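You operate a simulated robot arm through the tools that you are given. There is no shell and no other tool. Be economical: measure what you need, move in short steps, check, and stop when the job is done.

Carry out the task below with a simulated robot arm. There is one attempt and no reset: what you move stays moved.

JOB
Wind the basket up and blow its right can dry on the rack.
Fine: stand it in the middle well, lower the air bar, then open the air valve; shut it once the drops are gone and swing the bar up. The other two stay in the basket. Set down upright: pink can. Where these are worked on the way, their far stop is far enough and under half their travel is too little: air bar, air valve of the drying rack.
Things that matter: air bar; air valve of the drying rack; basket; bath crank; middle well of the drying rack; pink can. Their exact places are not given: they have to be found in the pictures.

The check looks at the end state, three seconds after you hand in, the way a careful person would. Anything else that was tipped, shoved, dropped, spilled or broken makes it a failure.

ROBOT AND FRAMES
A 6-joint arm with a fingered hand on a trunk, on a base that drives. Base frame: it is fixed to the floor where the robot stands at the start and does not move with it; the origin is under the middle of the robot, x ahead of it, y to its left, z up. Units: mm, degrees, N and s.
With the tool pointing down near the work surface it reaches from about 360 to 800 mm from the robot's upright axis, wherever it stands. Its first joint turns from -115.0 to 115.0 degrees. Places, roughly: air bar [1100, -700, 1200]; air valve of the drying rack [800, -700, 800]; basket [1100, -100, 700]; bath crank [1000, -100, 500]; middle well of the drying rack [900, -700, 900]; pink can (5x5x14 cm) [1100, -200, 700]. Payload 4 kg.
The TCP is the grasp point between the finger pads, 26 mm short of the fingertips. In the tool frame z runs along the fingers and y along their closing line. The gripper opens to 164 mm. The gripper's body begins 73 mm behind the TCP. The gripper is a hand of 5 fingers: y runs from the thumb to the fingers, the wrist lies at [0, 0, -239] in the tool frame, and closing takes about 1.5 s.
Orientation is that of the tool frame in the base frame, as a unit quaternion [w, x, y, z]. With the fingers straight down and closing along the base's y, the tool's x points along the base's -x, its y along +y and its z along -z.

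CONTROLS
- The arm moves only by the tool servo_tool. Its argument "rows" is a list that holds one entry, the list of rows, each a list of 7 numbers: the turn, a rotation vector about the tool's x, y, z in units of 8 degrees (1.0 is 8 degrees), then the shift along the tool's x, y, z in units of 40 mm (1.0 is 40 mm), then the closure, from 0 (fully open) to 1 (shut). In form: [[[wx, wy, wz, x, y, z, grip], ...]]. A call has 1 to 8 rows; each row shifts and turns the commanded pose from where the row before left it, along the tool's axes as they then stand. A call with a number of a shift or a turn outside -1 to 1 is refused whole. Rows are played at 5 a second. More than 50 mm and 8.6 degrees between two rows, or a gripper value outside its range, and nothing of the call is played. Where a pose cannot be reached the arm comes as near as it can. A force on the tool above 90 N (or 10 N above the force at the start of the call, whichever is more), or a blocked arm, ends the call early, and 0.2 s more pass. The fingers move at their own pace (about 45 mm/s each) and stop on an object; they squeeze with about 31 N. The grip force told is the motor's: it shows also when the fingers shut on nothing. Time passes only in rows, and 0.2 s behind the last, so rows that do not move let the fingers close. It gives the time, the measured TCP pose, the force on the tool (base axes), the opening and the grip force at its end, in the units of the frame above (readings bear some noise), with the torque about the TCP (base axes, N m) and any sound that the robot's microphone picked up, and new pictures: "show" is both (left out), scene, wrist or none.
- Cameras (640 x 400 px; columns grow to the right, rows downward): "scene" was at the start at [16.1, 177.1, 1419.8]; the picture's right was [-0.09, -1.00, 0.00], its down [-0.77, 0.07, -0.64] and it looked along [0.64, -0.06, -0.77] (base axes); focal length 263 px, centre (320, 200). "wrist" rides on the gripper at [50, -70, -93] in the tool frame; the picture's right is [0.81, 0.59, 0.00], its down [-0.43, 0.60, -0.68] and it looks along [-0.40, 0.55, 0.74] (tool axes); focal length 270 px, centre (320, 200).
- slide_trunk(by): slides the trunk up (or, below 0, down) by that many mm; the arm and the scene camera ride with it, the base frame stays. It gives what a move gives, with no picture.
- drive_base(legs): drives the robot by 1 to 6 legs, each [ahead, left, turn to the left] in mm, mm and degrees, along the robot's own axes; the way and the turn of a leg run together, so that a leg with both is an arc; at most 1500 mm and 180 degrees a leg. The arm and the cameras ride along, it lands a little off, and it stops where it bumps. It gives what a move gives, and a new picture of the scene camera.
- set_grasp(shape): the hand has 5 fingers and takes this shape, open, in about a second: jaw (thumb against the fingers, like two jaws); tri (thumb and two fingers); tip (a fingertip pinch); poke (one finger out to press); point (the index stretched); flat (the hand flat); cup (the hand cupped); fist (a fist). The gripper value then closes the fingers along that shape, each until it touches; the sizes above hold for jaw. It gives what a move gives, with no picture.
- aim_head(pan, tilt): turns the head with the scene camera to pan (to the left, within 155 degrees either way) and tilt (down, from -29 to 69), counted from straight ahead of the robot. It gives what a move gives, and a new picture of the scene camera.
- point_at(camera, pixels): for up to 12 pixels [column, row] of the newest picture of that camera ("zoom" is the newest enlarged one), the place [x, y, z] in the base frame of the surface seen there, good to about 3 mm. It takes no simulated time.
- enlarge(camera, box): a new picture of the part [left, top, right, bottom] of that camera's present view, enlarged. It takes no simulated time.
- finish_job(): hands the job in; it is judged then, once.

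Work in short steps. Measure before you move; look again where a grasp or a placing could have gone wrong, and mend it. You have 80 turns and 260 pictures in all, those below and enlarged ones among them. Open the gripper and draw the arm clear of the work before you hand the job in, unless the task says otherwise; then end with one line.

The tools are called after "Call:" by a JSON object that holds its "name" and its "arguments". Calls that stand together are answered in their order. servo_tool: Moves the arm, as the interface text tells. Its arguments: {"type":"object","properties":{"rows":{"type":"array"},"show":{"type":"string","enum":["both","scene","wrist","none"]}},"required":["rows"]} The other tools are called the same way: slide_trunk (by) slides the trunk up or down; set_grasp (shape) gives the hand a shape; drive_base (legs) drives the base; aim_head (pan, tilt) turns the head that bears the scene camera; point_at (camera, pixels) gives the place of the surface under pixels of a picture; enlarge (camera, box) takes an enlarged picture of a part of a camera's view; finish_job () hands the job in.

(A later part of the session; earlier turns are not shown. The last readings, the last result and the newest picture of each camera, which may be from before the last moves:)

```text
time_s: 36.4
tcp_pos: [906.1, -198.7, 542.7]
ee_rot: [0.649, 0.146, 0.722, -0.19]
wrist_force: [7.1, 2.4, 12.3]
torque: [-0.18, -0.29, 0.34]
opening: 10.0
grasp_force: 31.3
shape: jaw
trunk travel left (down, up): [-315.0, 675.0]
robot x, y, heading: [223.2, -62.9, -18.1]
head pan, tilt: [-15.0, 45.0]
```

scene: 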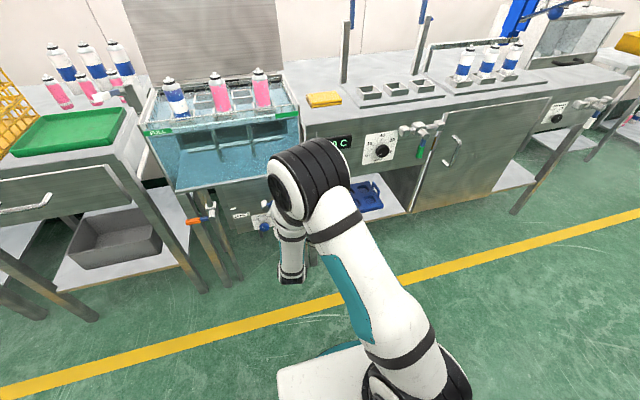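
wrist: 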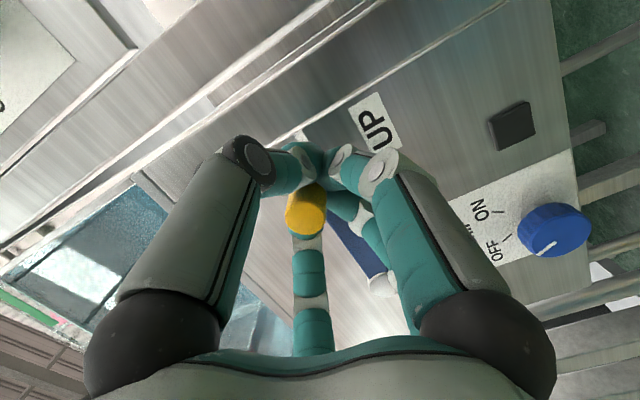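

The crank is at the UP mark with the knob resisting (12 N up). I release and back straight out.

Call:
{"name": "servo_tool", "arguments": {"rows": [[[0, 0, 0, -0.08, 0, 0, 0.6], [0, 0, 0, 0, 0, 0, 0.5], [0, 0, 0, 0, 0, 0, 0.5], [0, 0, 0, 0, 0, 0, 0.5], [0, 0, 0, 0, 0, -1, 0.5], [0, 0, 0, 0, 0, -1, 0.5], [0, 0, 0, 0, 0, -1, 0.5], [0, 0, 0, 0, 0, -0.5, 0]]], "show": "wrist"}}

Call:
{"name": "drive_base", "arguments": {"legs": [[-200, 0, 0]]}}

Call:
{"name": "enlarge", "arguments": {"camera": "scene", "box": [200, 60, 360, 220]}}

```text
time_s: 38.2
tcp_pos: [827.3, -132.9, 590.6]
ee_rot: [0.644, 0.148, 0.726, -0.189]
wrist_force: [0.7, 0.5, -1.4]
torque: [0.01, 0.03, 0.01]
opening: 115.8
grasp_force: 0.0
shape: jaw
out of reach, approached as far as the arm can: row 6, 7, 8
trunk travel left (down, up): [-315.0, 675.0]
robot x, y, heading: [221.9, -60.6, -18.1]
head pan, tilt: [-15.0, 45.0]
```

wrist: 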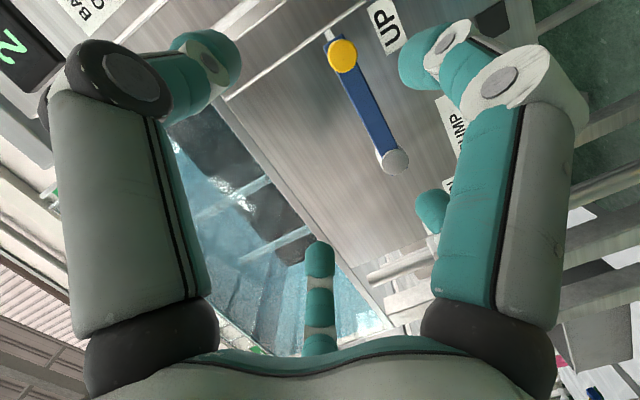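

```text
time_s: 39.8
tcp_pos: [633.0, -66.0, 590.9]
ee_rot: [0.645, 0.145, 0.727, -0.186]
wrist_force: [0.0, 0.0, -0.4]
torque: [0.01, 0.03, 0.01]
opening: 163.9
grasp_force: 0.0
shape: jaw
trunk travel left (down, up): [-315.0, 675.0]
robot x, y, heading: [31.9, 3.2, -18.1]
head pan, tilt: [-15.0, 45.0]
```

scene: 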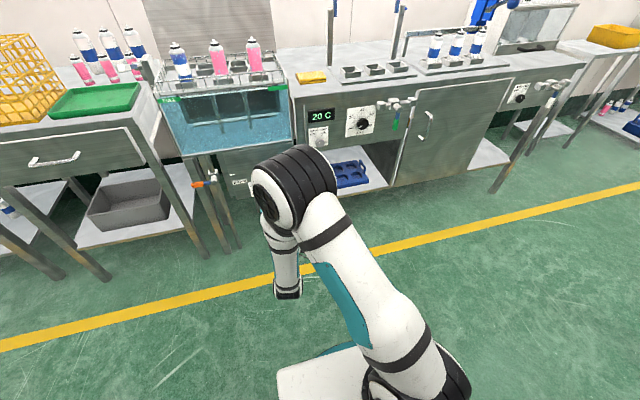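

```text
2.50 times, centred on (280, 140) of scene
```

zoom: 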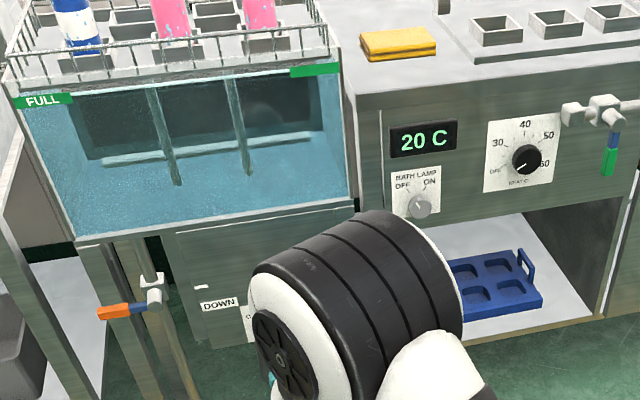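

The crank is fully at UP and the basket is raised. I raise the trunk for a better view and measure cans, wells, valve and air bar.

Call:
{"name": "slide_trunk", "arguments": {"by": 400}}

Call:
{"name": "aim_head", "arguments": {"pan": -15, "tilt": 40}}

Call:
{"name": "enlarge", "arguments": {"camera": "scene", "box": [160, 60, 320, 180]}}

Call:
{"name": "enlarge", "arguments": {"camera": "scene", "box": [290, 20, 490, 160]}}

```text
time_s: 43.6
tcp_pos: [633.7, -66.9, 990.2]
ee_rot: [0.645, 0.144, 0.727, -0.186]
wrist_force: [-0.9, 0.0, -0.1]
torque: [-0.03, -0.02, -0.01]
opening: 164.1
grasp_force: 0.1
shape: jaw
trunk travel left (down, up): [-715.0, 275.0]
robot x, y, heading: [30.7, 6.6, -17.9]
head pan, tilt: [-15.0, 45.0]
```

```text
time_s: 44.3
tcp_pos: [634.8, -66.1, 989.7]
ee_rot: [0.645, 0.145, 0.727, -0.187]
wrist_force: [0.3, 0.5, -0.2]
torque: [0.02, 0.04, -0.01]
opening: 164.3
grasp_force: 0.0
shape: jaw
trunk travel left (down, up): [-715.0, 275.0]
robot x, y, heading: [28.0, 3.9, -17.9]
head pan, tilt: [-15.0, 40.0]
```

scene: 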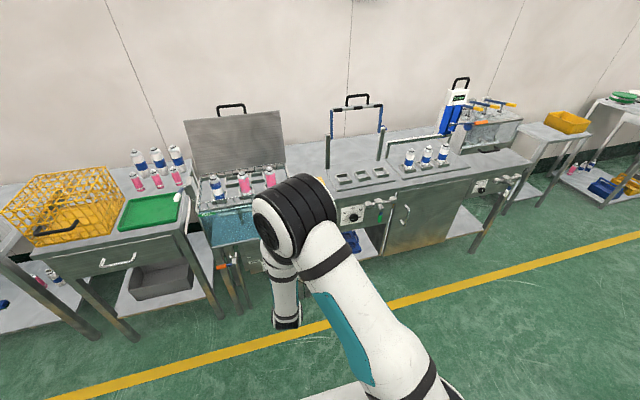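

```text
3.33 times, centred on (240, 120) of scene
```

zoom: 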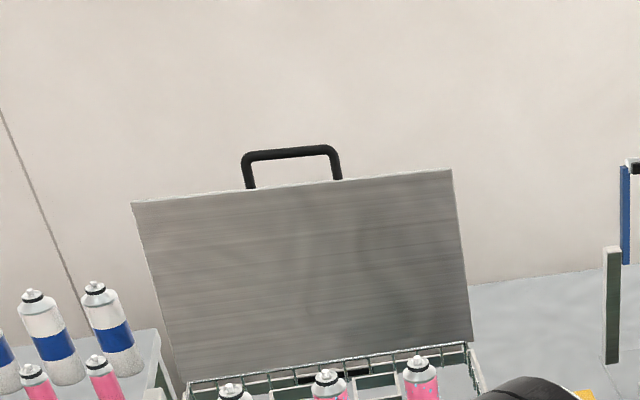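

```text
2.86 times, centred on (390, 90) of scene
```

zoom: 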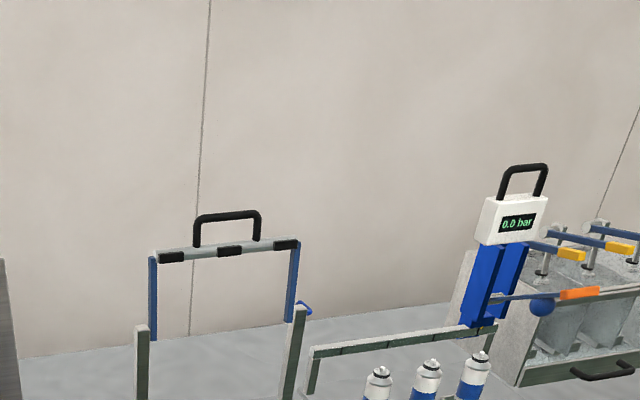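

I measure can tops (245–270,170), wells, the bar, its handle and posts.

Call:
{"name": "point_at", "arguments": {"camera": "scene", "pixels": [[242, 173], [269, 168], [215, 178], [269, 177], [344, 179], [361, 175], [378, 171], [356, 108], [345, 104], [368, 102], [332, 113], [381, 107]]}}

Call:
{"name": "enlarge", "arguments": {"camera": "scene", "box": [320, 150, 420, 230]}}

Call:
{"name": "point_at", "arguments": {"camera": "zoom", "pixels": [[155, 184], [125, 178], [180, 175], [150, 195], [260, 163], [240, 165], [285, 155], [365, 140], [365, 325], [385, 310], [390, 370], [410, 330]]}}

Call:
{"name": "enlarge", "arguments": {"camera": "scene", "box": [190, 150, 290, 230]}}

```text
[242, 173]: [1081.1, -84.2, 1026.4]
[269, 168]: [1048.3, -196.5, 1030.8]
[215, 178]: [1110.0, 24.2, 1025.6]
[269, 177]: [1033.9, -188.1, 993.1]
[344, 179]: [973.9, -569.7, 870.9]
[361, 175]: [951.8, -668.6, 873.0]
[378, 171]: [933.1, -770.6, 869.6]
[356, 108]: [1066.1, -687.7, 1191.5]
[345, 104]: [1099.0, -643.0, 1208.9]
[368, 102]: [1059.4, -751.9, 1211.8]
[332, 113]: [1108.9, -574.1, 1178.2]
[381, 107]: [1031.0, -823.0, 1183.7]
```

```text
5.00 times, centred on (370, 190) of scene
```

zoom: 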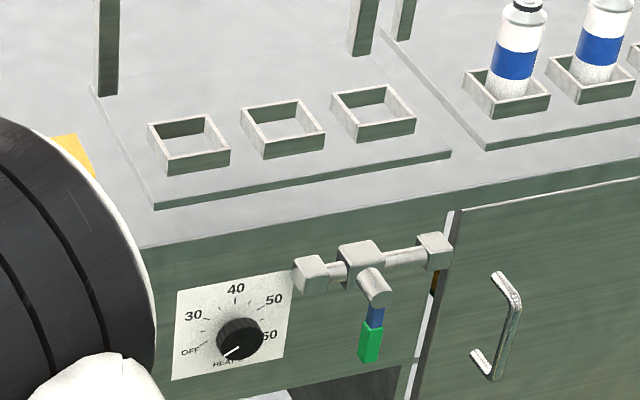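

```text
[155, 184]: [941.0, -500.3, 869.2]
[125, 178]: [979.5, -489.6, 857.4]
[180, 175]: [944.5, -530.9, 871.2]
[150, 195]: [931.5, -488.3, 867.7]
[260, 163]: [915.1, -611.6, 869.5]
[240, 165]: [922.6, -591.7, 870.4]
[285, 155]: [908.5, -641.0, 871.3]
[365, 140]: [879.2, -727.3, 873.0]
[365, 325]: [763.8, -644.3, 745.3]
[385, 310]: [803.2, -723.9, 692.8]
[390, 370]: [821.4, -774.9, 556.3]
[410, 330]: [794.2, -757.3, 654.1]
```

```text
5.00 times, centred on (240, 190) of scene
```

zoom: 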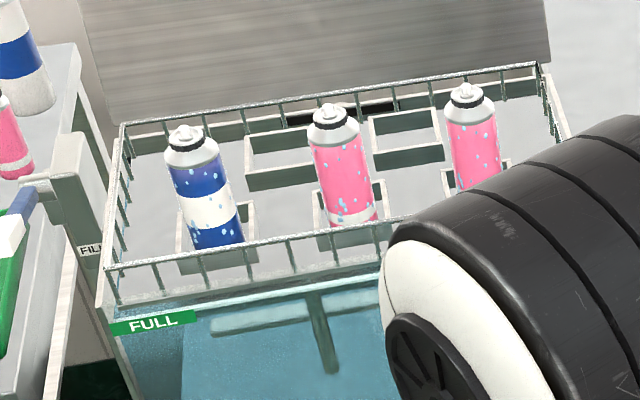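

Right pink can top ≈(1048,-197,1031). Now I turn the hand to point straight down, with the closing line along the bench.

Call:
{"name": "servo_tool", "arguments": {"rows": [[[-0.128, 0.949, -0.051, 0, 0, 0, 0], [-0.128, 0.949, -0.051, 0, 0, 0, 0], [-0.128, 0.949, -0.051, 0, 0, 0, 0], [-0.128, 0.949, -0.051, 0, 0, 0, 0], [-0.128, 0.949, -0.051, 0, 0, 0, 0], [-0.128, 0.949, -0.051, 0, 0, 0, 0], [-0.128, 0.949, -0.051, 0, 0, 0, 0], [-0.128, 0.949, -0.051, 0, 0, 0, 0]]], "show": "none"}}

Call:
{"name": "servo_tool", "arguments": {"rows": [[[-0.128, 0.949, -0.051, 0, 0, 0, 0], [-0.128, 0.949, -0.051, 0, 0, 0, 0], [-0.128, 0.949, -0.051, 0, 0, 0, 0.4], [0, 0, 0, 0, 0, 0, 0.4], [0, 0, 0, 0, 0, 0, 0.4]]], "show": "none"}}

Call:
{"name": "slide_trunk", "arguments": {"by": 130}}

```text
time_s: 46.1
tcp_pos: [636.9, -74.7, 992.0]
ee_rot: [0.2, 0.124, 0.969, -0.077]
wrist_force: [-1.0, 2.7, -0.9]
torque: [-0.17, -0.16, -0.19]
opening: 164.2
grasp_force: 0.1
shape: jaw
trunk travel left (down, up): [-715.0, 275.0]
robot x, y, heading: [25.1, 2.5, -17.8]
head pan, tilt: [-15.0, 40.0]
```

```text
time_s: 47.3
tcp_pos: [635.3, -65.6, 990.5]
ee_rot: [0.001, 0.148, 0.989, 0.0]
wrist_force: [0.1, 0.2, 0.0]
torque: [0.0, 0.01, 0.01]
opening: 99.2
grasp_force: 0.1
shape: jaw
trunk travel left (down, up): [-715.0, 275.0]
robot x, y, heading: [28.7, 4.2, -17.6]
head pan, tilt: [-15.0, 40.0]
```

```text
time_s: 48.9
tcp_pos: [635.0, -67.2, 1120.5]
ee_rot: [0.001, 0.149, 0.989, 0.0]
wrist_force: [0.4, -0.8, -0.1]
torque: [-0.02, 0.0, -0.01]
opening: 99.1
grasp_force: 0.1
shape: jaw
trunk travel left (down, up): [-845.0, 145.0]
robot x, y, heading: [28.0, 6.0, -17.6]
head pan, tilt: [-15.0, 40.0]
```

Hand points down with ~100 mm opening. I drive ahead 400 mm; fingertips (z≈1094) clear the can tops (1035).

Call:
{"name": "drive_base", "arguments": {"legs": [[400, 0, 0]]}}

Call:
{"name": "aim_head", "arguments": {"pan": -10, "tilt": 55}}

Call:
{"name": "servo_tool", "arguments": {"rows": [[[0, 0, 0, 0, 0, 0, 0.4]]], "show": "wrist"}}

```text
time_s: 51.4
tcp_pos: [1011.7, -195.6, 1119.7]
ee_rot: [0.0, 0.151, 0.989, 0.0]
wrist_force: [-0.3, 0.4, -0.2]
torque: [0.06, 0.04, -0.03]
opening: 99.2
grasp_force: 0.1
shape: jaw
trunk travel left (down, up): [-845.0, 145.0]
robot x, y, heading: [406.3, -120.8, -18.4]
head pan, tilt: [-15.0, 40.0]
```

scene: 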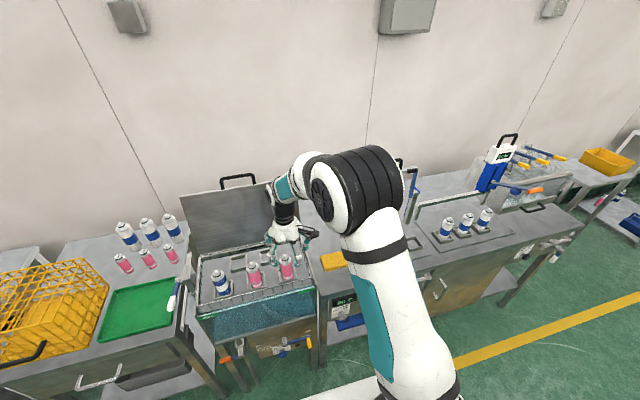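

```text
time_s: 52.1
tcp_pos: [1012.4, -195.0, 1120.7]
ee_rot: [0.001, 0.151, 0.989, -0.001]
wrist_force: [0.6, -0.2, -0.1]
torque: [0.01, -0.02, 0.01]
opening: 99.0
grasp_force: 0.0
shape: jaw
trunk travel left (down, up): [-845.0, 145.0]
robot x, y, heading: [404.5, -121.1, -18.4]
head pan, tilt: [-10.0, 55.0]
```

scene: 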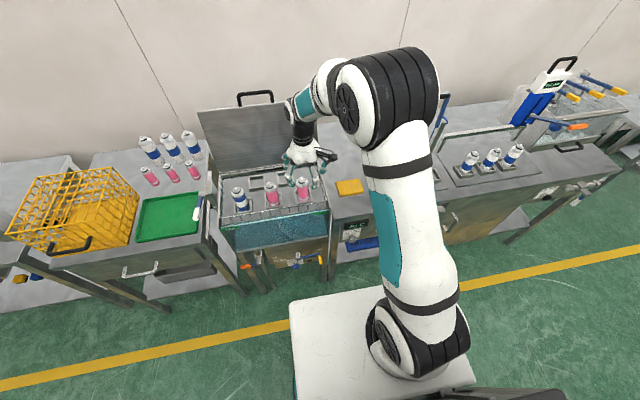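

```text
time_s: 52.5
tcp_pos: [1012.1, -194.5, 1121.4]
ee_rot: [0.0, 0.152, 0.988, 0.0]
wrist_force: [0.3, -0.8, 0.0]
torque: [0.01, -0.03, -0.01]
opening: 98.9
grasp_force: 0.0
shape: jaw
trunk travel left (down, up): [-845.0, 145.0]
robot x, y, heading: [409.4, -119.4, -18.4]
head pan, tilt: [-10.0, 55.0]
```

wrist: 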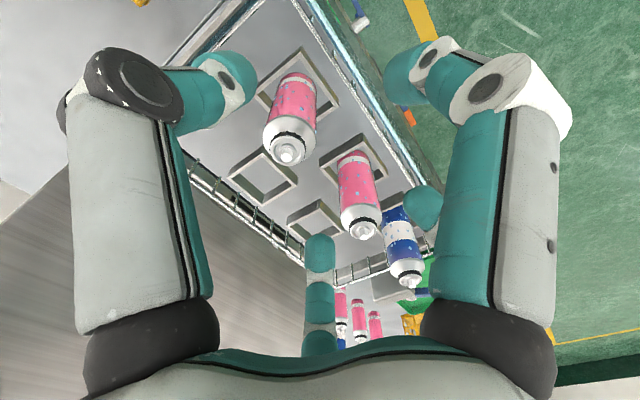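

The right can's nozzle is at (288,152) in the wrist view; I measure its axis, the rail and its neighbour.

Call:
{"name": "point_at", "arguments": {"camera": "wrist", "pixels": [[288, 152], [288, 130], [270, 130], [312, 135], [292, 110], [280, 80], [307, 80], [366, 230], [420, 160], [330, 40], [240, 200], [345, 75]]}}

Call:
{"name": "enlarge", "arguments": {"camera": "wrist", "box": [240, 60, 340, 180]}}

Call:
{"name": "enlarge", "arguments": {"camera": "scene", "box": [220, 130, 350, 250]}}

```text
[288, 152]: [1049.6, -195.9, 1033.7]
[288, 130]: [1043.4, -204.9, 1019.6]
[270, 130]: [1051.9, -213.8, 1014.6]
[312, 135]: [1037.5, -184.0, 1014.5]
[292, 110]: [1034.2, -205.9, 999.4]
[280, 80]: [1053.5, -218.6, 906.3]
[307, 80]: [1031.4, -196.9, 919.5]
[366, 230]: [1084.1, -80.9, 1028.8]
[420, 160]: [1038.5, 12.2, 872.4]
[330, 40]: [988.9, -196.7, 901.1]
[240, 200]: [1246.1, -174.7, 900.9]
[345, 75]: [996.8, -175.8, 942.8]
```

```text
3.33 times, centred on (290, 120) of wrist
```

zoom: 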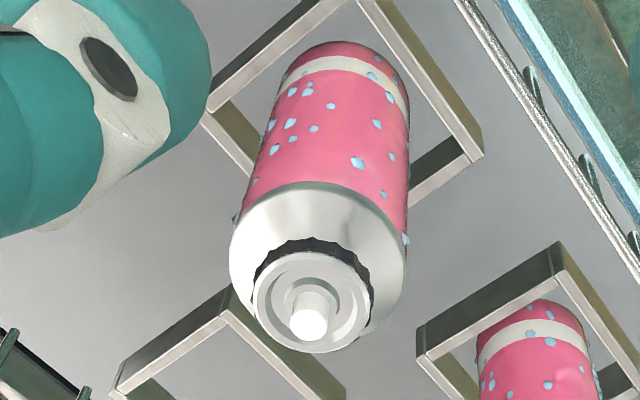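

```text
3.33 times, centred on (285, 190) of scene
```

zoom: 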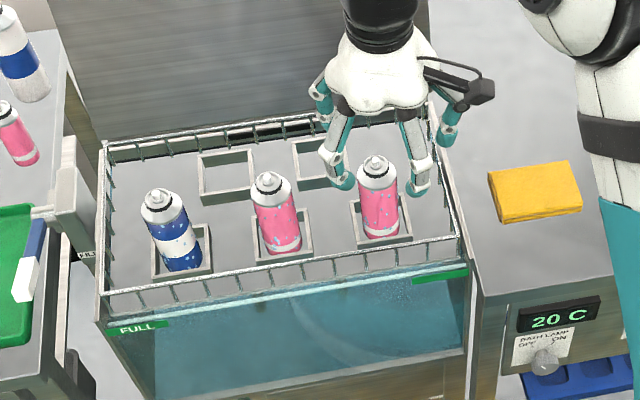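

Can axis ≈(1050,-197), shoulder z≈1015, front rail z≈943. I centre above it, then descend to TCP z≈985.

Call:
{"name": "servo_tool", "arguments": {"rows": [[[0, 0, 0, -0.5, 0.12, 0, 0.4], [0, 0, 0, -0.43, 0.1, 0, 0.4], [0, 0, 0, 0, 0, 0.6, 0.4], [0, 0, 0, 0, 0, 0.6, 0.4], [0, 0, 0, 0, 0, 0, 0.4]]], "show": "wrist"}}

Call:
{"name": "enlarge", "arguments": {"camera": "scene", "box": [220, 130, 350, 250]}}

```text
time_s: 53.8
tcp_pos: [1052.1, -197.3, 1072.1]
ee_rot: [0.001, 0.151, 0.989, -0.001]
wrist_force: [-0.5, -0.3, -0.3]
torque: [-0.04, -0.02, 0.02]
opening: 99.1
grasp_force: 0.0
shape: jaw
trunk travel left (down, up): [-845.0, 145.0]
robot x, y, heading: [408.2, -120.6, -18.3]
head pan, tilt: [-10.0, 55.0]
```

wrist: 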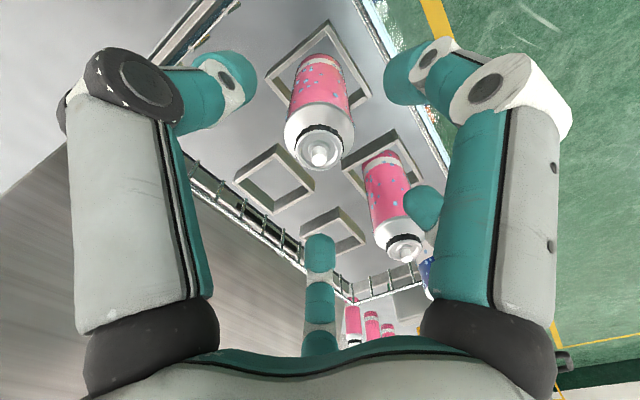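

```text
3.33 times, centred on (285, 190) of scene
```

zoom: 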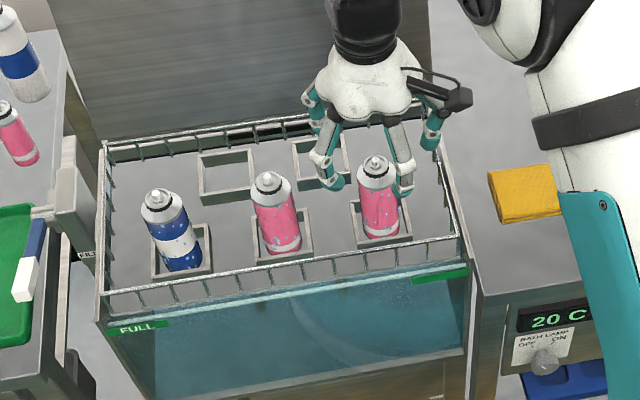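

Fingers straddle the can with room to the neighbour. I descend further in two stages.

Call:
{"name": "servo_tool", "arguments": {"rows": [[[0, 0, 0, 0, 0, 0.55, 0.4], [0, 0, 0, 0, 0, 0.55, 0.4], [0, 0, 0, 0, 0, 0, 0.4]]], "show": "wrist"}}

Call:
{"name": "enlarge", "arguments": {"camera": "scene", "box": [240, 130, 340, 230]}}

```text
time_s: 54.5
tcp_pos: [1051.4, -198.9, 1029.3]
ee_rot: [0.001, 0.151, 0.989, 0.0]
wrist_force: [0.6, 0.8, 0.5]
torque: [0.02, -0.01, 0.0]
opening: 99.1
grasp_force: 0.2
shape: jaw
trunk travel left (down, up): [-845.0, 145.0]
robot x, y, heading: [411.4, -126.6, -18.4]
head pan, tilt: [-10.0, 55.0]
```

wrist: 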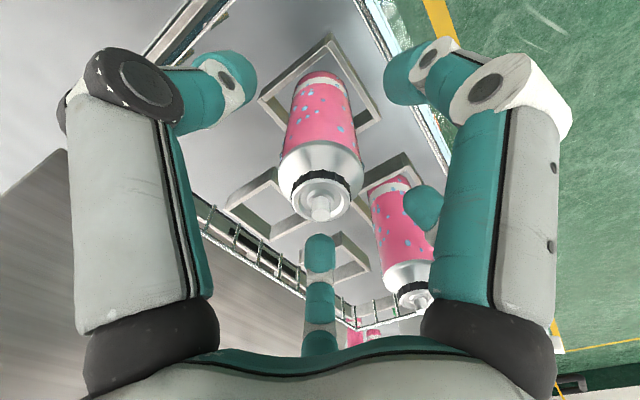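

```text
4.00 times, centred on (290, 180) of scene
```

zoom: 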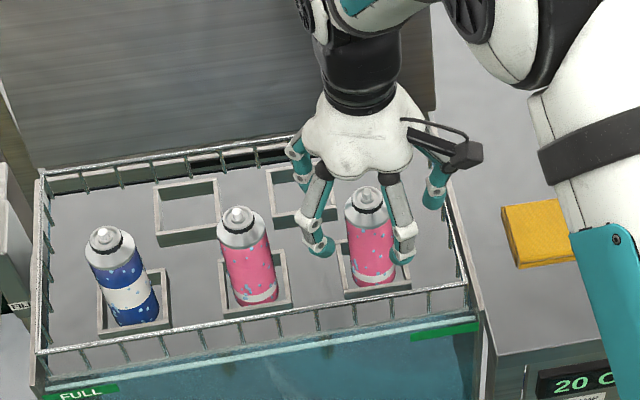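

I measure fingertip positions to understand how the fingers sit around the can.

Call:
{"name": "point_at", "arguments": {"camera": "zoom", "pixels": [[320, 248], [402, 255], [434, 200], [368, 192], [296, 170], [330, 212], [393, 200], [318, 185]]}}

Call:
{"name": "point_at", "arguments": {"camera": "wrist", "pixels": [[235, 75], [400, 75], [425, 205], [319, 250], [320, 205]]}}

```text
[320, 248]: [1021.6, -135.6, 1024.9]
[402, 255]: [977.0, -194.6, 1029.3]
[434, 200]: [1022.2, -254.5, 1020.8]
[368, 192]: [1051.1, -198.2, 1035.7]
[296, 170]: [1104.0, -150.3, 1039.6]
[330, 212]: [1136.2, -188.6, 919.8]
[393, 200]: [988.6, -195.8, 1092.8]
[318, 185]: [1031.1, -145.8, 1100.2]
```

```text
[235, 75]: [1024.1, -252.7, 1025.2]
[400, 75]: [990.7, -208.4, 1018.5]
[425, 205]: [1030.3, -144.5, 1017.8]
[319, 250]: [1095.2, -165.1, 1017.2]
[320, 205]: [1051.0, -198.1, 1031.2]
```

The fingers cage the can radially; the front one clears the rail (z 943) if TCP stays ≥985. I descend to ~988 and close gently.

Call:
{"name": "servo_tool", "arguments": {"rows": [[[0, 0, 0, 0, 0, 0.5, 0.4], [0, 0, 0, 0, 0, 0.5, 0.4], [0, 0, 0, 0, 0, 0, 0.6], [0, 0, 0, 0, 0, 0, 0.7], [0, 0, 0, 0, 0, 0, 0.8], [0, 0, 0, 0, 0, 0, 0.9]]], "show": "none"}}

Call:
{"name": "servo_tool", "arguments": {"rows": [[[0, 0, 0, 0, 0, 0, 1], [0, 0, 0, 0, 0, 0, 1], [0, 0, 0, 0, 0, 0, 1], [0, 0, 0, 0, 0, 0, 1], [0, 0, 0, 0, 0, 0, 1]]], "show": "wrist"}}

Call:
{"name": "enlarge", "arguments": {"camera": "scene", "box": [240, 130, 340, 230]}}

```text
time_s: 56.0
tcp_pos: [1049.4, -196.0, 987.3]
ee_rot: [0.001, 0.152, 0.988, -0.001]
wrist_force: [-0.9, 0.5, 0.1]
torque: [-0.01, 0.01, -0.01]
opening: 38.9
grasp_force: 22.8
shape: jaw
trunk travel left (down, up): [-845.0, 145.0]
robot x, y, heading: [408.2, -120.8, -18.5]
head pan, tilt: [-10.0, 55.0]
```

```text
time_s: 57.1
tcp_pos: [1050.7, -196.7, 988.3]
ee_rot: [0.002, 0.152, 0.988, -0.001]
wrist_force: [-0.2, 0.6, 0.4]
torque: [0.05, 0.01, 0.02]
opening: 38.7
grasp_force: 31.0
shape: jaw
trunk travel left (down, up): [-845.0, 145.0]
robot x, y, heading: [408.9, -122.5, -18.7]
head pan, tilt: [-10.0, 55.0]
```

wrist: 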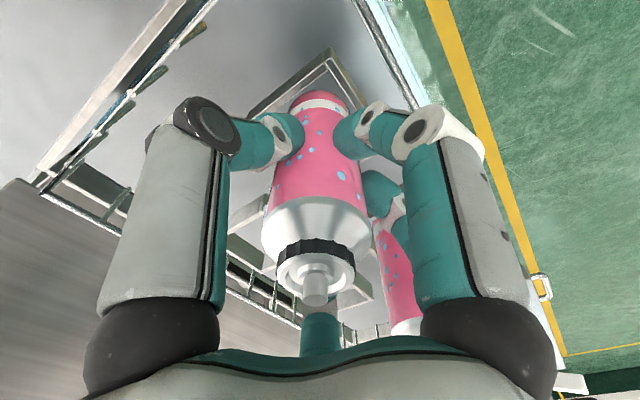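

```text
4.00 times, centred on (290, 180) of scene
```

zoom: 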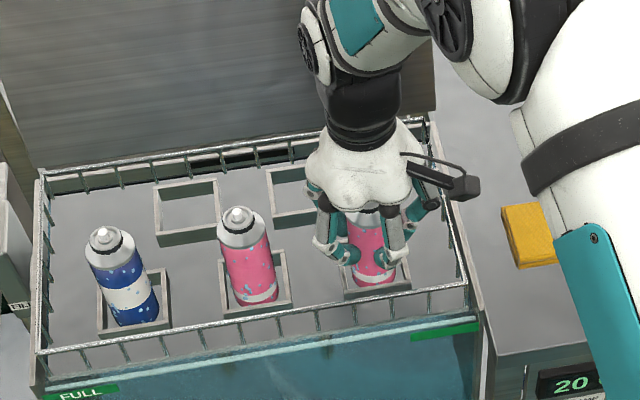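

The can is firmly held upright. I lift it straight up 110 mm.

Call:
{"name": "servo_tool", "arguments": {"rows": [[[0, 0, 0, 0, 0, -0.3, 1], [0, 0, 0, 0, 0, -0.5, 1], [0, 0, 0, 0, 0, -0.6, 1], [0, 0, 0, 0, 0, -0.7, 1], [0, 0, 0, 0, 0, -0.6, 1], [0, 0, 0, 0, 0, 0, 1]]], "show": "both"}}

```text
time_s: 58.5
tcp_pos: [1051.2, -197.1, 1094.9]
ee_rot: [0.001, 0.151, 0.988, 0.0]
wrist_force: [0.0, 0.2, -1.7]
torque: [-0.01, 0.02, 0.02]
opening: 38.5
grasp_force: 30.8
shape: jaw
trunk travel left (down, up): [-845.0, 145.0]
robot x, y, heading: [404.0, -119.9, -18.4]
head pan, tilt: [-10.0, 55.0]
```

scene: 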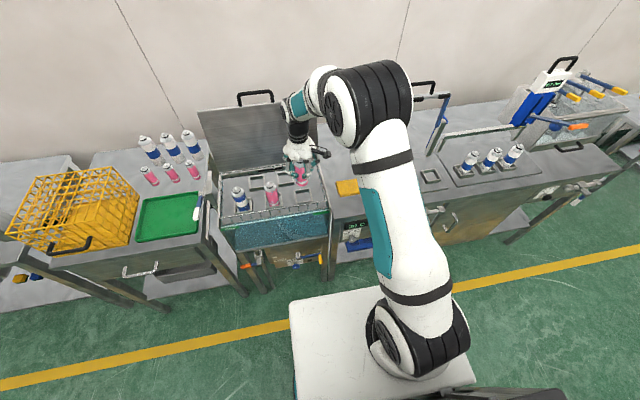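
wrist: 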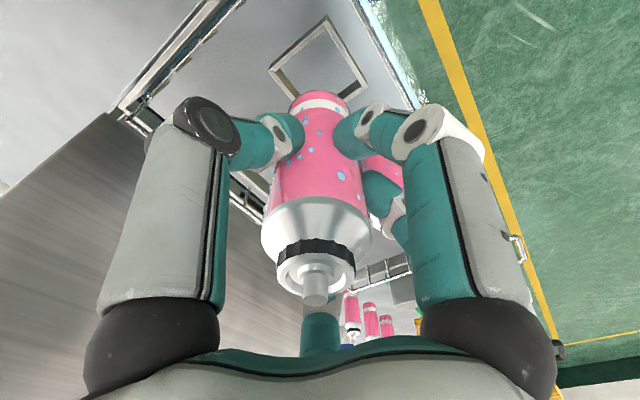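

Can is clear (bottom ≈1000). I drive back 150 and right 440 to face the rack.

Call:
{"name": "drive_base", "arguments": {"legs": [[-150, 0, 0], [0, -440, 0]]}}

Call:
{"name": "aim_head", "arguments": {"pan": -5, "tilt": 45}}

Call:
{"name": "servo_tool", "arguments": {"rows": [[[0, 0, 0, 0, 0, 0, 1]]], "show": "wrist"}}

```text
time_s: 62.3
tcp_pos: [759.5, -589.4, 1097.0]
ee_rot: [0.001, 0.154, 0.988, -0.001]
wrist_force: [-1.2, -0.8, -1.9]
torque: [0.01, -0.02, 0.01]
opening: 38.6
grasp_force: 30.9
shape: jaw
trunk travel left (down, up): [-845.0, 145.0]
robot x, y, heading: [114.0, -510.3, -18.3]
head pan, tilt: [-10.0, 55.0]
```

scene: 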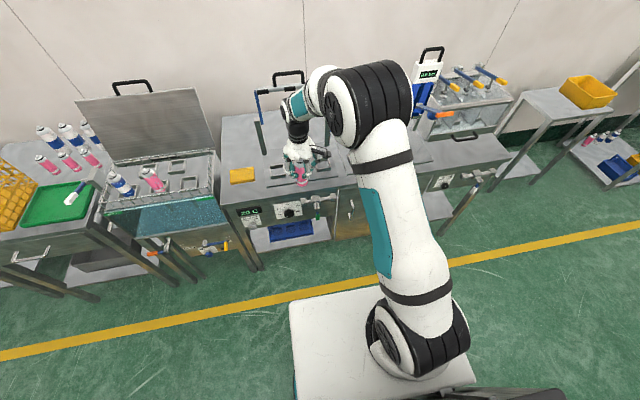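

```text
time_s: 63.0
tcp_pos: [760.2, -588.4, 1095.6]
ee_rot: [0.001, 0.154, 0.988, 0.0]
wrist_force: [-0.6, -0.5, -1.4]
torque: [0.02, 0.01, -0.01]
opening: 38.6
grasp_force: 31.4
shape: jaw
trunk travel left (down, up): [-845.0, 145.0]
robot x, y, heading: [115.9, -508.2, -18.3]
head pan, tilt: [-5.0, 45.0]
```

scene: 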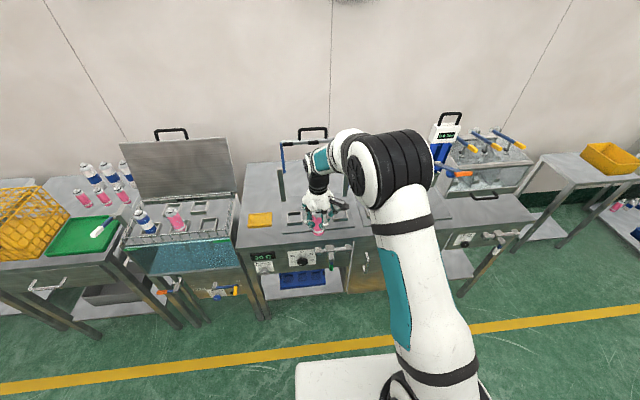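

```text
time_s: 63.4
tcp_pos: [760.6, -588.3, 1095.1]
ee_rot: [0.001, 0.154, 0.988, -0.001]
wrist_force: [-0.2, 0.2, -0.5]
torque: [0.01, 0.0, -0.03]
opening: 38.5
grasp_force: 30.6
shape: jaw
trunk travel left (down, up): [-845.0, 145.0]
robot x, y, heading: [117.4, -508.0, -18.5]
head pan, tilt: [-5.0, 45.0]
```

wrist: 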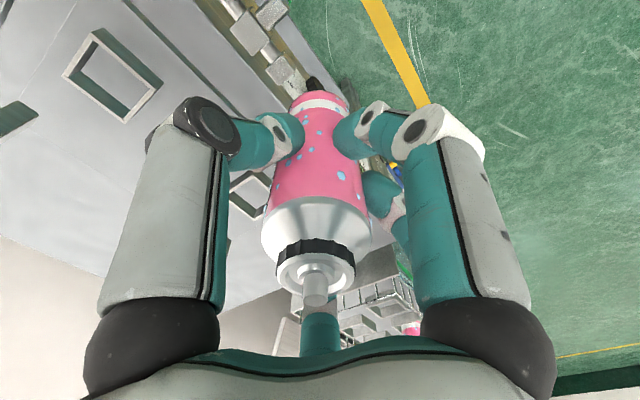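

I enlarge the rack area to measure the middle well's corners.

Call:
{"name": "enlarge", "arguments": {"camera": "scene", "box": [260, 180, 380, 270]}}

Call:
{"name": "point_at", "arguments": {"camera": "wrist", "pixels": [[98, 33], [160, 85], [127, 118], [66, 76], [236, 178], [268, 190], [248, 218], [232, 205]]}}

```text
4.44 times, centred on (320, 225) of scene
```

zoom: 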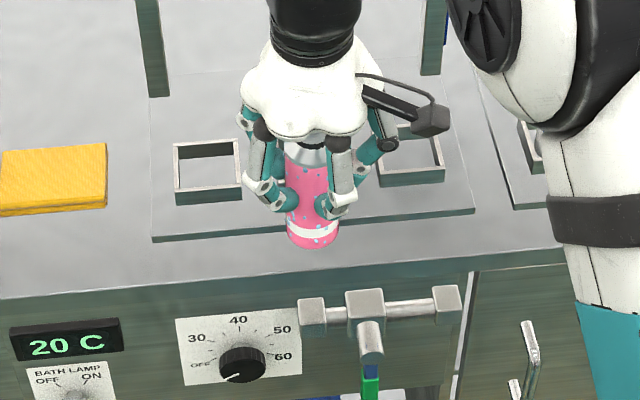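

```text
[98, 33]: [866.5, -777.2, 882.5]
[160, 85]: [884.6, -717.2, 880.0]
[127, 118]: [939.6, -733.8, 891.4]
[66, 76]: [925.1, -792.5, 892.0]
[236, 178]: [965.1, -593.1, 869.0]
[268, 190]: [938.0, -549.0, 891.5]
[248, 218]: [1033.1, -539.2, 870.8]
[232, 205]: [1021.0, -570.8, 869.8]
```

Right well centre ≈(904,-755), rim z≈891. I measure the left well's corners to interpolate the middle.

Call:
{"name": "point_at", "arguments": {"camera": "zoom", "pixels": [[175, 147], [235, 140], [241, 186], [177, 191], [208, 170], [443, 168], [381, 175], [436, 128], [150, 94], [428, 72], [160, 60], [440, 40]]}}

Call:
{"name": "enlarge", "arguments": {"camera": "scene", "box": [260, 110, 380, 200]}}

```text
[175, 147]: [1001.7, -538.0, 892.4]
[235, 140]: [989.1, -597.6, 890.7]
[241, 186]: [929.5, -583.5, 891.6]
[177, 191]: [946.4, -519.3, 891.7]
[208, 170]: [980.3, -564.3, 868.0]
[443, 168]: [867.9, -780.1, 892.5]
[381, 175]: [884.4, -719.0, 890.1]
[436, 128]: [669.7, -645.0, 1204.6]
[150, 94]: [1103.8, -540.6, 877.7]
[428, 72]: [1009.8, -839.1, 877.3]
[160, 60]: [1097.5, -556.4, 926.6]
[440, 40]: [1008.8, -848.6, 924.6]
```

```text
4.44 times, centred on (320, 155) of scene
```

zoom: 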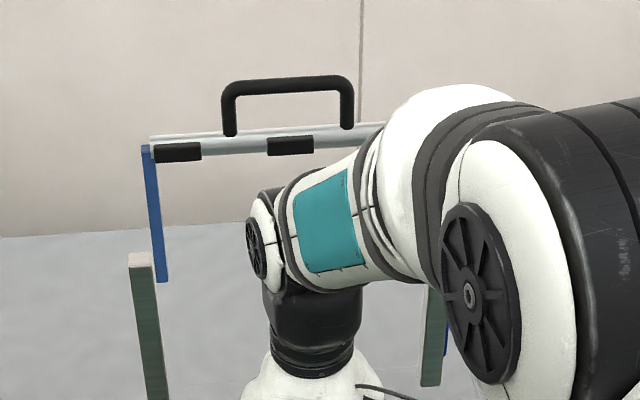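

Middle well centre ≈(935,-657), floor z≈868. I check where the can axis sits in the hand and drive 170 mm ahead.

Call:
{"name": "point_at", "arguments": {"camera": "wrist", "pixels": [[316, 275], [316, 300], [265, 225], [368, 225], [300, 285], [332, 285], [320, 95], [295, 102], [345, 102]]}}

Call:
{"name": "drive_base", "arguments": {"legs": [[170, 0, 0]]}}

Call:
{"name": "servo_tool", "arguments": {"rows": [[[0, 0, 0, 0, 0, 0, 1]]], "show": "wrist"}}

Call:
{"name": "enlarge", "arguments": {"camera": "scene", "box": [240, 110, 400, 230]}}

```text
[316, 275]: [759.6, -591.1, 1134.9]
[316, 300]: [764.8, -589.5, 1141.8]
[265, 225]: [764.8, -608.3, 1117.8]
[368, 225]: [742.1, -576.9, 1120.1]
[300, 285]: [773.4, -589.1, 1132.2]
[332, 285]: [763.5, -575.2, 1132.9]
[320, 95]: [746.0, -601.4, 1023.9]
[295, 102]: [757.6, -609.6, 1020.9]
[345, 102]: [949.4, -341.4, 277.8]
```

```text
time_s: 64.9
tcp_pos: [925.2, -639.6, 1094.6]
ee_rot: [0.0, 0.151, 0.989, 0.0]
wrist_force: [0.1, -0.5, -1.7]
torque: [0.03, 0.03, 0.0]
opening: 38.8
grasp_force: 31.1
shape: jaw
trunk travel left (down, up): [-845.0, 145.0]
robot x, y, heading: [277.1, -561.6, -18.6]
head pan, tilt: [-5.0, 45.0]
```

scene: 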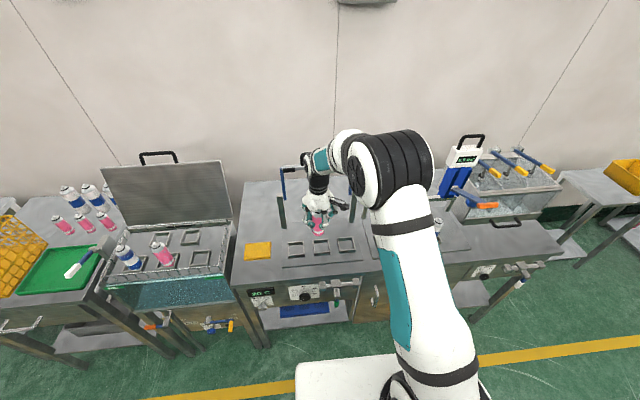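

```text
time_s: 65.3
tcp_pos: [922.3, -640.5, 1095.9]
ee_rot: [0.001, 0.151, 0.988, 0.0]
wrist_force: [0.2, -0.1, -1.6]
torque: [-0.06, 0.01, -0.02]
opening: 38.5
grasp_force: 31.4
shape: jaw
trunk travel left (down, up): [-845.0, 145.0]
robot x, y, heading: [279.6, -564.7, -18.1]
head pan, tilt: [-5.0, 45.0]
```

wrist: 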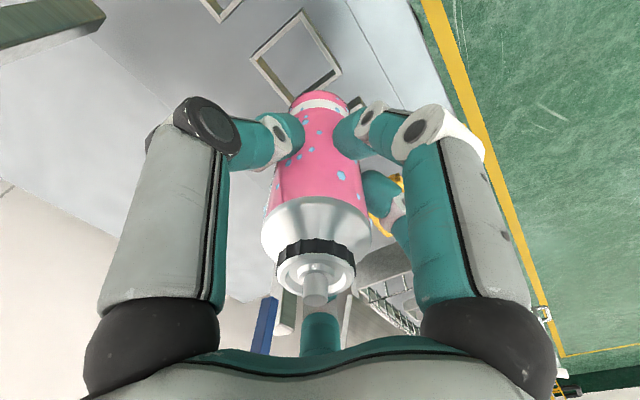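

```text
3.33 times, centred on (320, 170) of scene
```

zoom: 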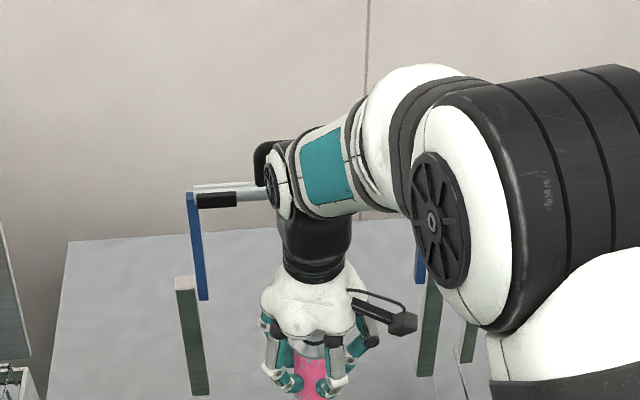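

The middle well is now visible in the scene at about (320,248) and partly at (297,60) in the wrist view; I measure it directly.

Call:
{"name": "enlarge", "arguments": {"camera": "scene", "box": [280, 215, 360, 275]}}

Call:
{"name": "point_at", "arguments": {"camera": "wrist", "pixels": [[302, 13], [340, 71], [253, 58], [290, 95], [310, 60], [275, 60], [290, 50]]}}

```text
6.67 times, centred on (320, 245) of scene
```

zoom: 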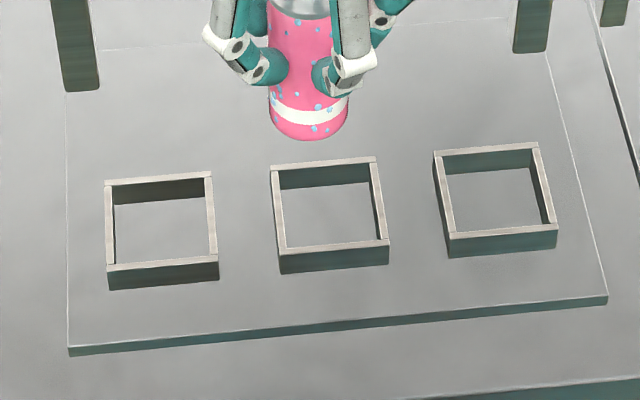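

```text
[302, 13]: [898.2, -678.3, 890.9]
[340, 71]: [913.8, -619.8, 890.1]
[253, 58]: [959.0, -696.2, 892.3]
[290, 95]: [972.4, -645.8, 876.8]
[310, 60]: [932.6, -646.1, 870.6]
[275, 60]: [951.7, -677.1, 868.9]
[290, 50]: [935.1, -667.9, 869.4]
```

Call:
{"name": "point_at", "arguments": {"camera": "zoom", "pixels": [[273, 168], [373, 159], [387, 242], [280, 251], [286, 246], [377, 239], [369, 163], [279, 171], [330, 210], [308, 128], [275, 120], [345, 115]]}}

```text
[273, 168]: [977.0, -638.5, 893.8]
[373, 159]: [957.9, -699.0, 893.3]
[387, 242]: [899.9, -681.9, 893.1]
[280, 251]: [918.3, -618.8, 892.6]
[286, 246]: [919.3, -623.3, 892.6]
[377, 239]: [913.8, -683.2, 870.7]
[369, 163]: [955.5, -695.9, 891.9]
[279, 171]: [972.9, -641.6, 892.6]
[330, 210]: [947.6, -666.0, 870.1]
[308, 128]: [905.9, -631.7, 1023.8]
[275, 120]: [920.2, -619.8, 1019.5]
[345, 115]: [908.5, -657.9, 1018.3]
```

Middle well centre ≈(937,-658.5); can axis is ~4 mm ahead of TCP. I align and descend until the can bottom is just above the rim.

Call:
{"name": "servo_tool", "arguments": {"rows": [[[0, 0, 0, -0.385, -0.32, 0, 1], [0, 0, 0, 0, 0, 0.5, 1], [0, 0, 0, 0, 0, 0.6, 1], [0, 0, 0, 0, 0, 0.6, 1], [0, 0, 0, 0, 0, 0.6, 1], [0, 0, 0, 0, 0, 0, 1]]], "show": "wrist"}}

Call:
{"name": "enlarge", "arguments": {"camera": "scene", "box": [280, 215, 360, 275]}}

```text
time_s: 66.7
tcp_pos: [936.0, -655.1, 1004.7]
ee_rot: [0.001, 0.151, 0.988, 0.0]
wrist_force: [-0.1, -0.2, -2.2]
torque: [0.01, -0.01, 0.0]
opening: 38.9
grasp_force: 30.7
shape: jaw
trunk travel left (down, up): [-845.0, 145.0]
robot x, y, heading: [279.5, -562.3, -18.5]
head pan, tilt: [-5.0, 45.0]
```

wrist: 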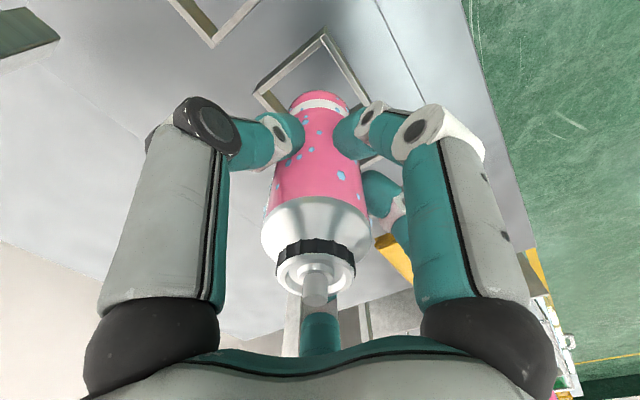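

```text
6.67 times, centred on (320, 245) of scene
```

zoom: 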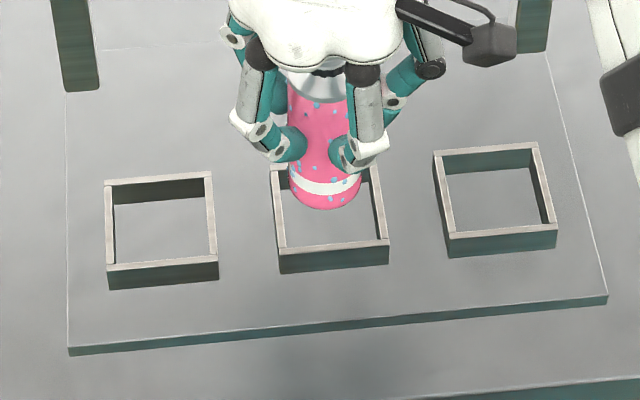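

The can sits over the well, about 2 mm left; I nudge right and descend partly to check that it enters.

Call:
{"name": "servo_tool", "arguments": {"rows": [[[0, 0, 0, 0.03, -0.06, 0, 1], [0, 0, 0, 0, 0, 0.25, 1], [0, 0, 0, 0, 0, 0.25, 1], [0, 0, 0, 0, 0, 0.2, 1], [0, 0, 0, 0, 0, 0, 1]]], "show": "wrist"}}

Call:
{"name": "enlarge", "arguments": {"camera": "scene", "box": [280, 215, 360, 275]}}

```text
time_s: 67.9
tcp_pos: [931.5, -658.1, 976.1]
ee_rot: [0.001, 0.151, 0.988, -0.001]
wrist_force: [0.0, -0.4, -1.4]
torque: [-0.02, -0.02, 0.01]
opening: 38.8
grasp_force: 31.2
shape: jaw
trunk travel left (down, up): [-845.0, 145.0]
robot x, y, heading: [277.2, -567.1, -18.3]
head pan, tilt: [-5.0, 45.0]
```

wrist: 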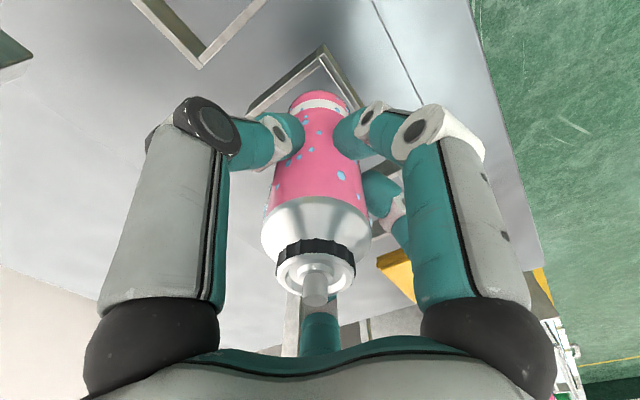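

```text
6.67 times, centred on (320, 245) of scene
```

zoom: 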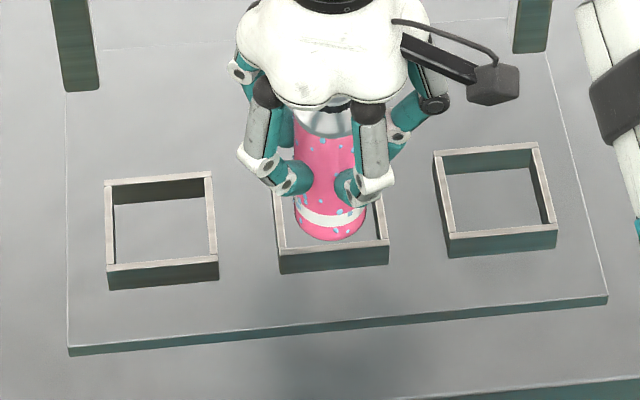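

It is entering without contact force. I lower the rest slowly.

Call:
{"name": "servo_tool", "arguments": {"rows": [[[0, 0, 0, 0, 0, 0.15, 1], [0, 0, 0, 0, 0, 0.12, 1], [0, 0, 0, 0, 0, 0, 1]]], "show": "none"}}

Call:
{"name": "enlarge", "arguments": {"camera": "scene", "box": [280, 215, 360, 275]}}

```text
time_s: 68.7
tcp_pos: [932.1, -655.9, 966.2]
ee_rot: [0.001, 0.151, 0.988, 0.0]
wrist_force: [0.0, 0.1, -1.6]
torque: [0.01, -0.02, 0.01]
opening: 38.4
grasp_force: 31.0
shape: jaw
trunk travel left (down, up): [-845.0, 145.0]
robot x, y, heading: [279.8, -565.9, -18.2]
head pan, tilt: [-5.0, 45.0]
```

```text
6.67 times, centred on (320, 245) of scene
```

zoom: 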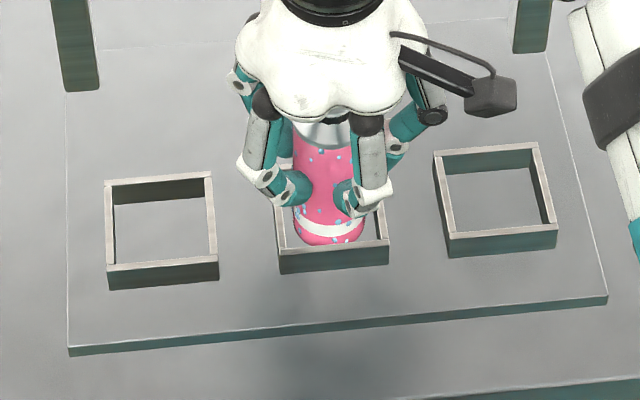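

The can is inside the well. I lower in small steps until the weight comes off.

Call:
{"name": "servo_tool", "arguments": {"rows": [[[0, 0, 0, 0, 0, 0.08, 1], [0, 0, 0, 0, 0, 0.06, 1], [0, 0, 0, 0, 0, 0, 1]]], "show": "none"}}

Call:
{"name": "enlarge", "arguments": {"camera": "scene", "box": [280, 215, 360, 275]}}

```text
time_s: 69.5
tcp_pos: [930.6, -657.4, 960.3]
ee_rot: [0.001, 0.151, 0.989, 0.001]
wrist_force: [-0.2, 0.3, -1.6]
torque: [0.01, -0.01, 0.01]
opening: 38.4
grasp_force: 31.0
shape: jaw
trunk travel left (down, up): [-845.0, 145.0]
robot x, y, heading: [279.5, -563.6, -18.4]
head pan, tilt: [-5.0, 45.0]
```

```text
6.67 times, centred on (320, 245) of scene
```

zoom: 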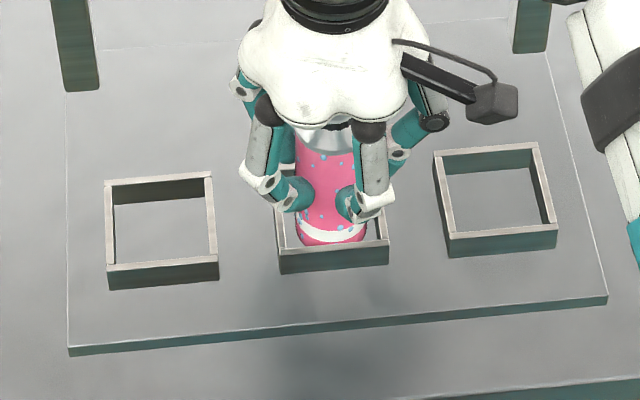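

Still hanging free; a bit further down.

Call:
{"name": "servo_tool", "arguments": {"rows": [[[0, 0, 0, 0, 0, 0.06, 1], [0, 0, 0, 0, 0, 0.06, 1], [0, 0, 0, 0, 0, 0, 1]]], "show": "none"}}

Call:
{"name": "servo_tool", "arguments": {"rows": [[[0, 0, 0, 0, 0, 0.05, 1], [0, 0, 0, 0, 0, 0, 1]]], "show": "none"}}

```text
time_s: 70.3
tcp_pos: [933.0, -658.9, 954.2]
ee_rot: [0.001, 0.152, 0.988, 0.0]
wrist_force: [-0.8, -0.2, 0.3]
torque: [-0.05, 0.05, -0.03]
opening: 38.6
grasp_force: 30.6
shape: jaw
trunk travel left (down, up): [-845.0, 145.0]
robot x, y, heading: [276.0, -564.3, -18.1]
head pan, tilt: [-5.0, 45.0]
```

```text
time_s: 70.9
tcp_pos: [932.8, -658.9, 953.1]
ee_rot: [0.002, 0.151, 0.988, -0.001]
wrist_force: [1.0, 2.2, 13.2]
torque: [-0.02, -0.05, -0.01]
opening: 38.7
grasp_force: 30.1
shape: jaw
trunk travel left (down, up): [-845.0, 145.0]
robot x, y, heading: [280.6, -568.3, -18.2]
head pan, tilt: [-5.0, 45.0]
```

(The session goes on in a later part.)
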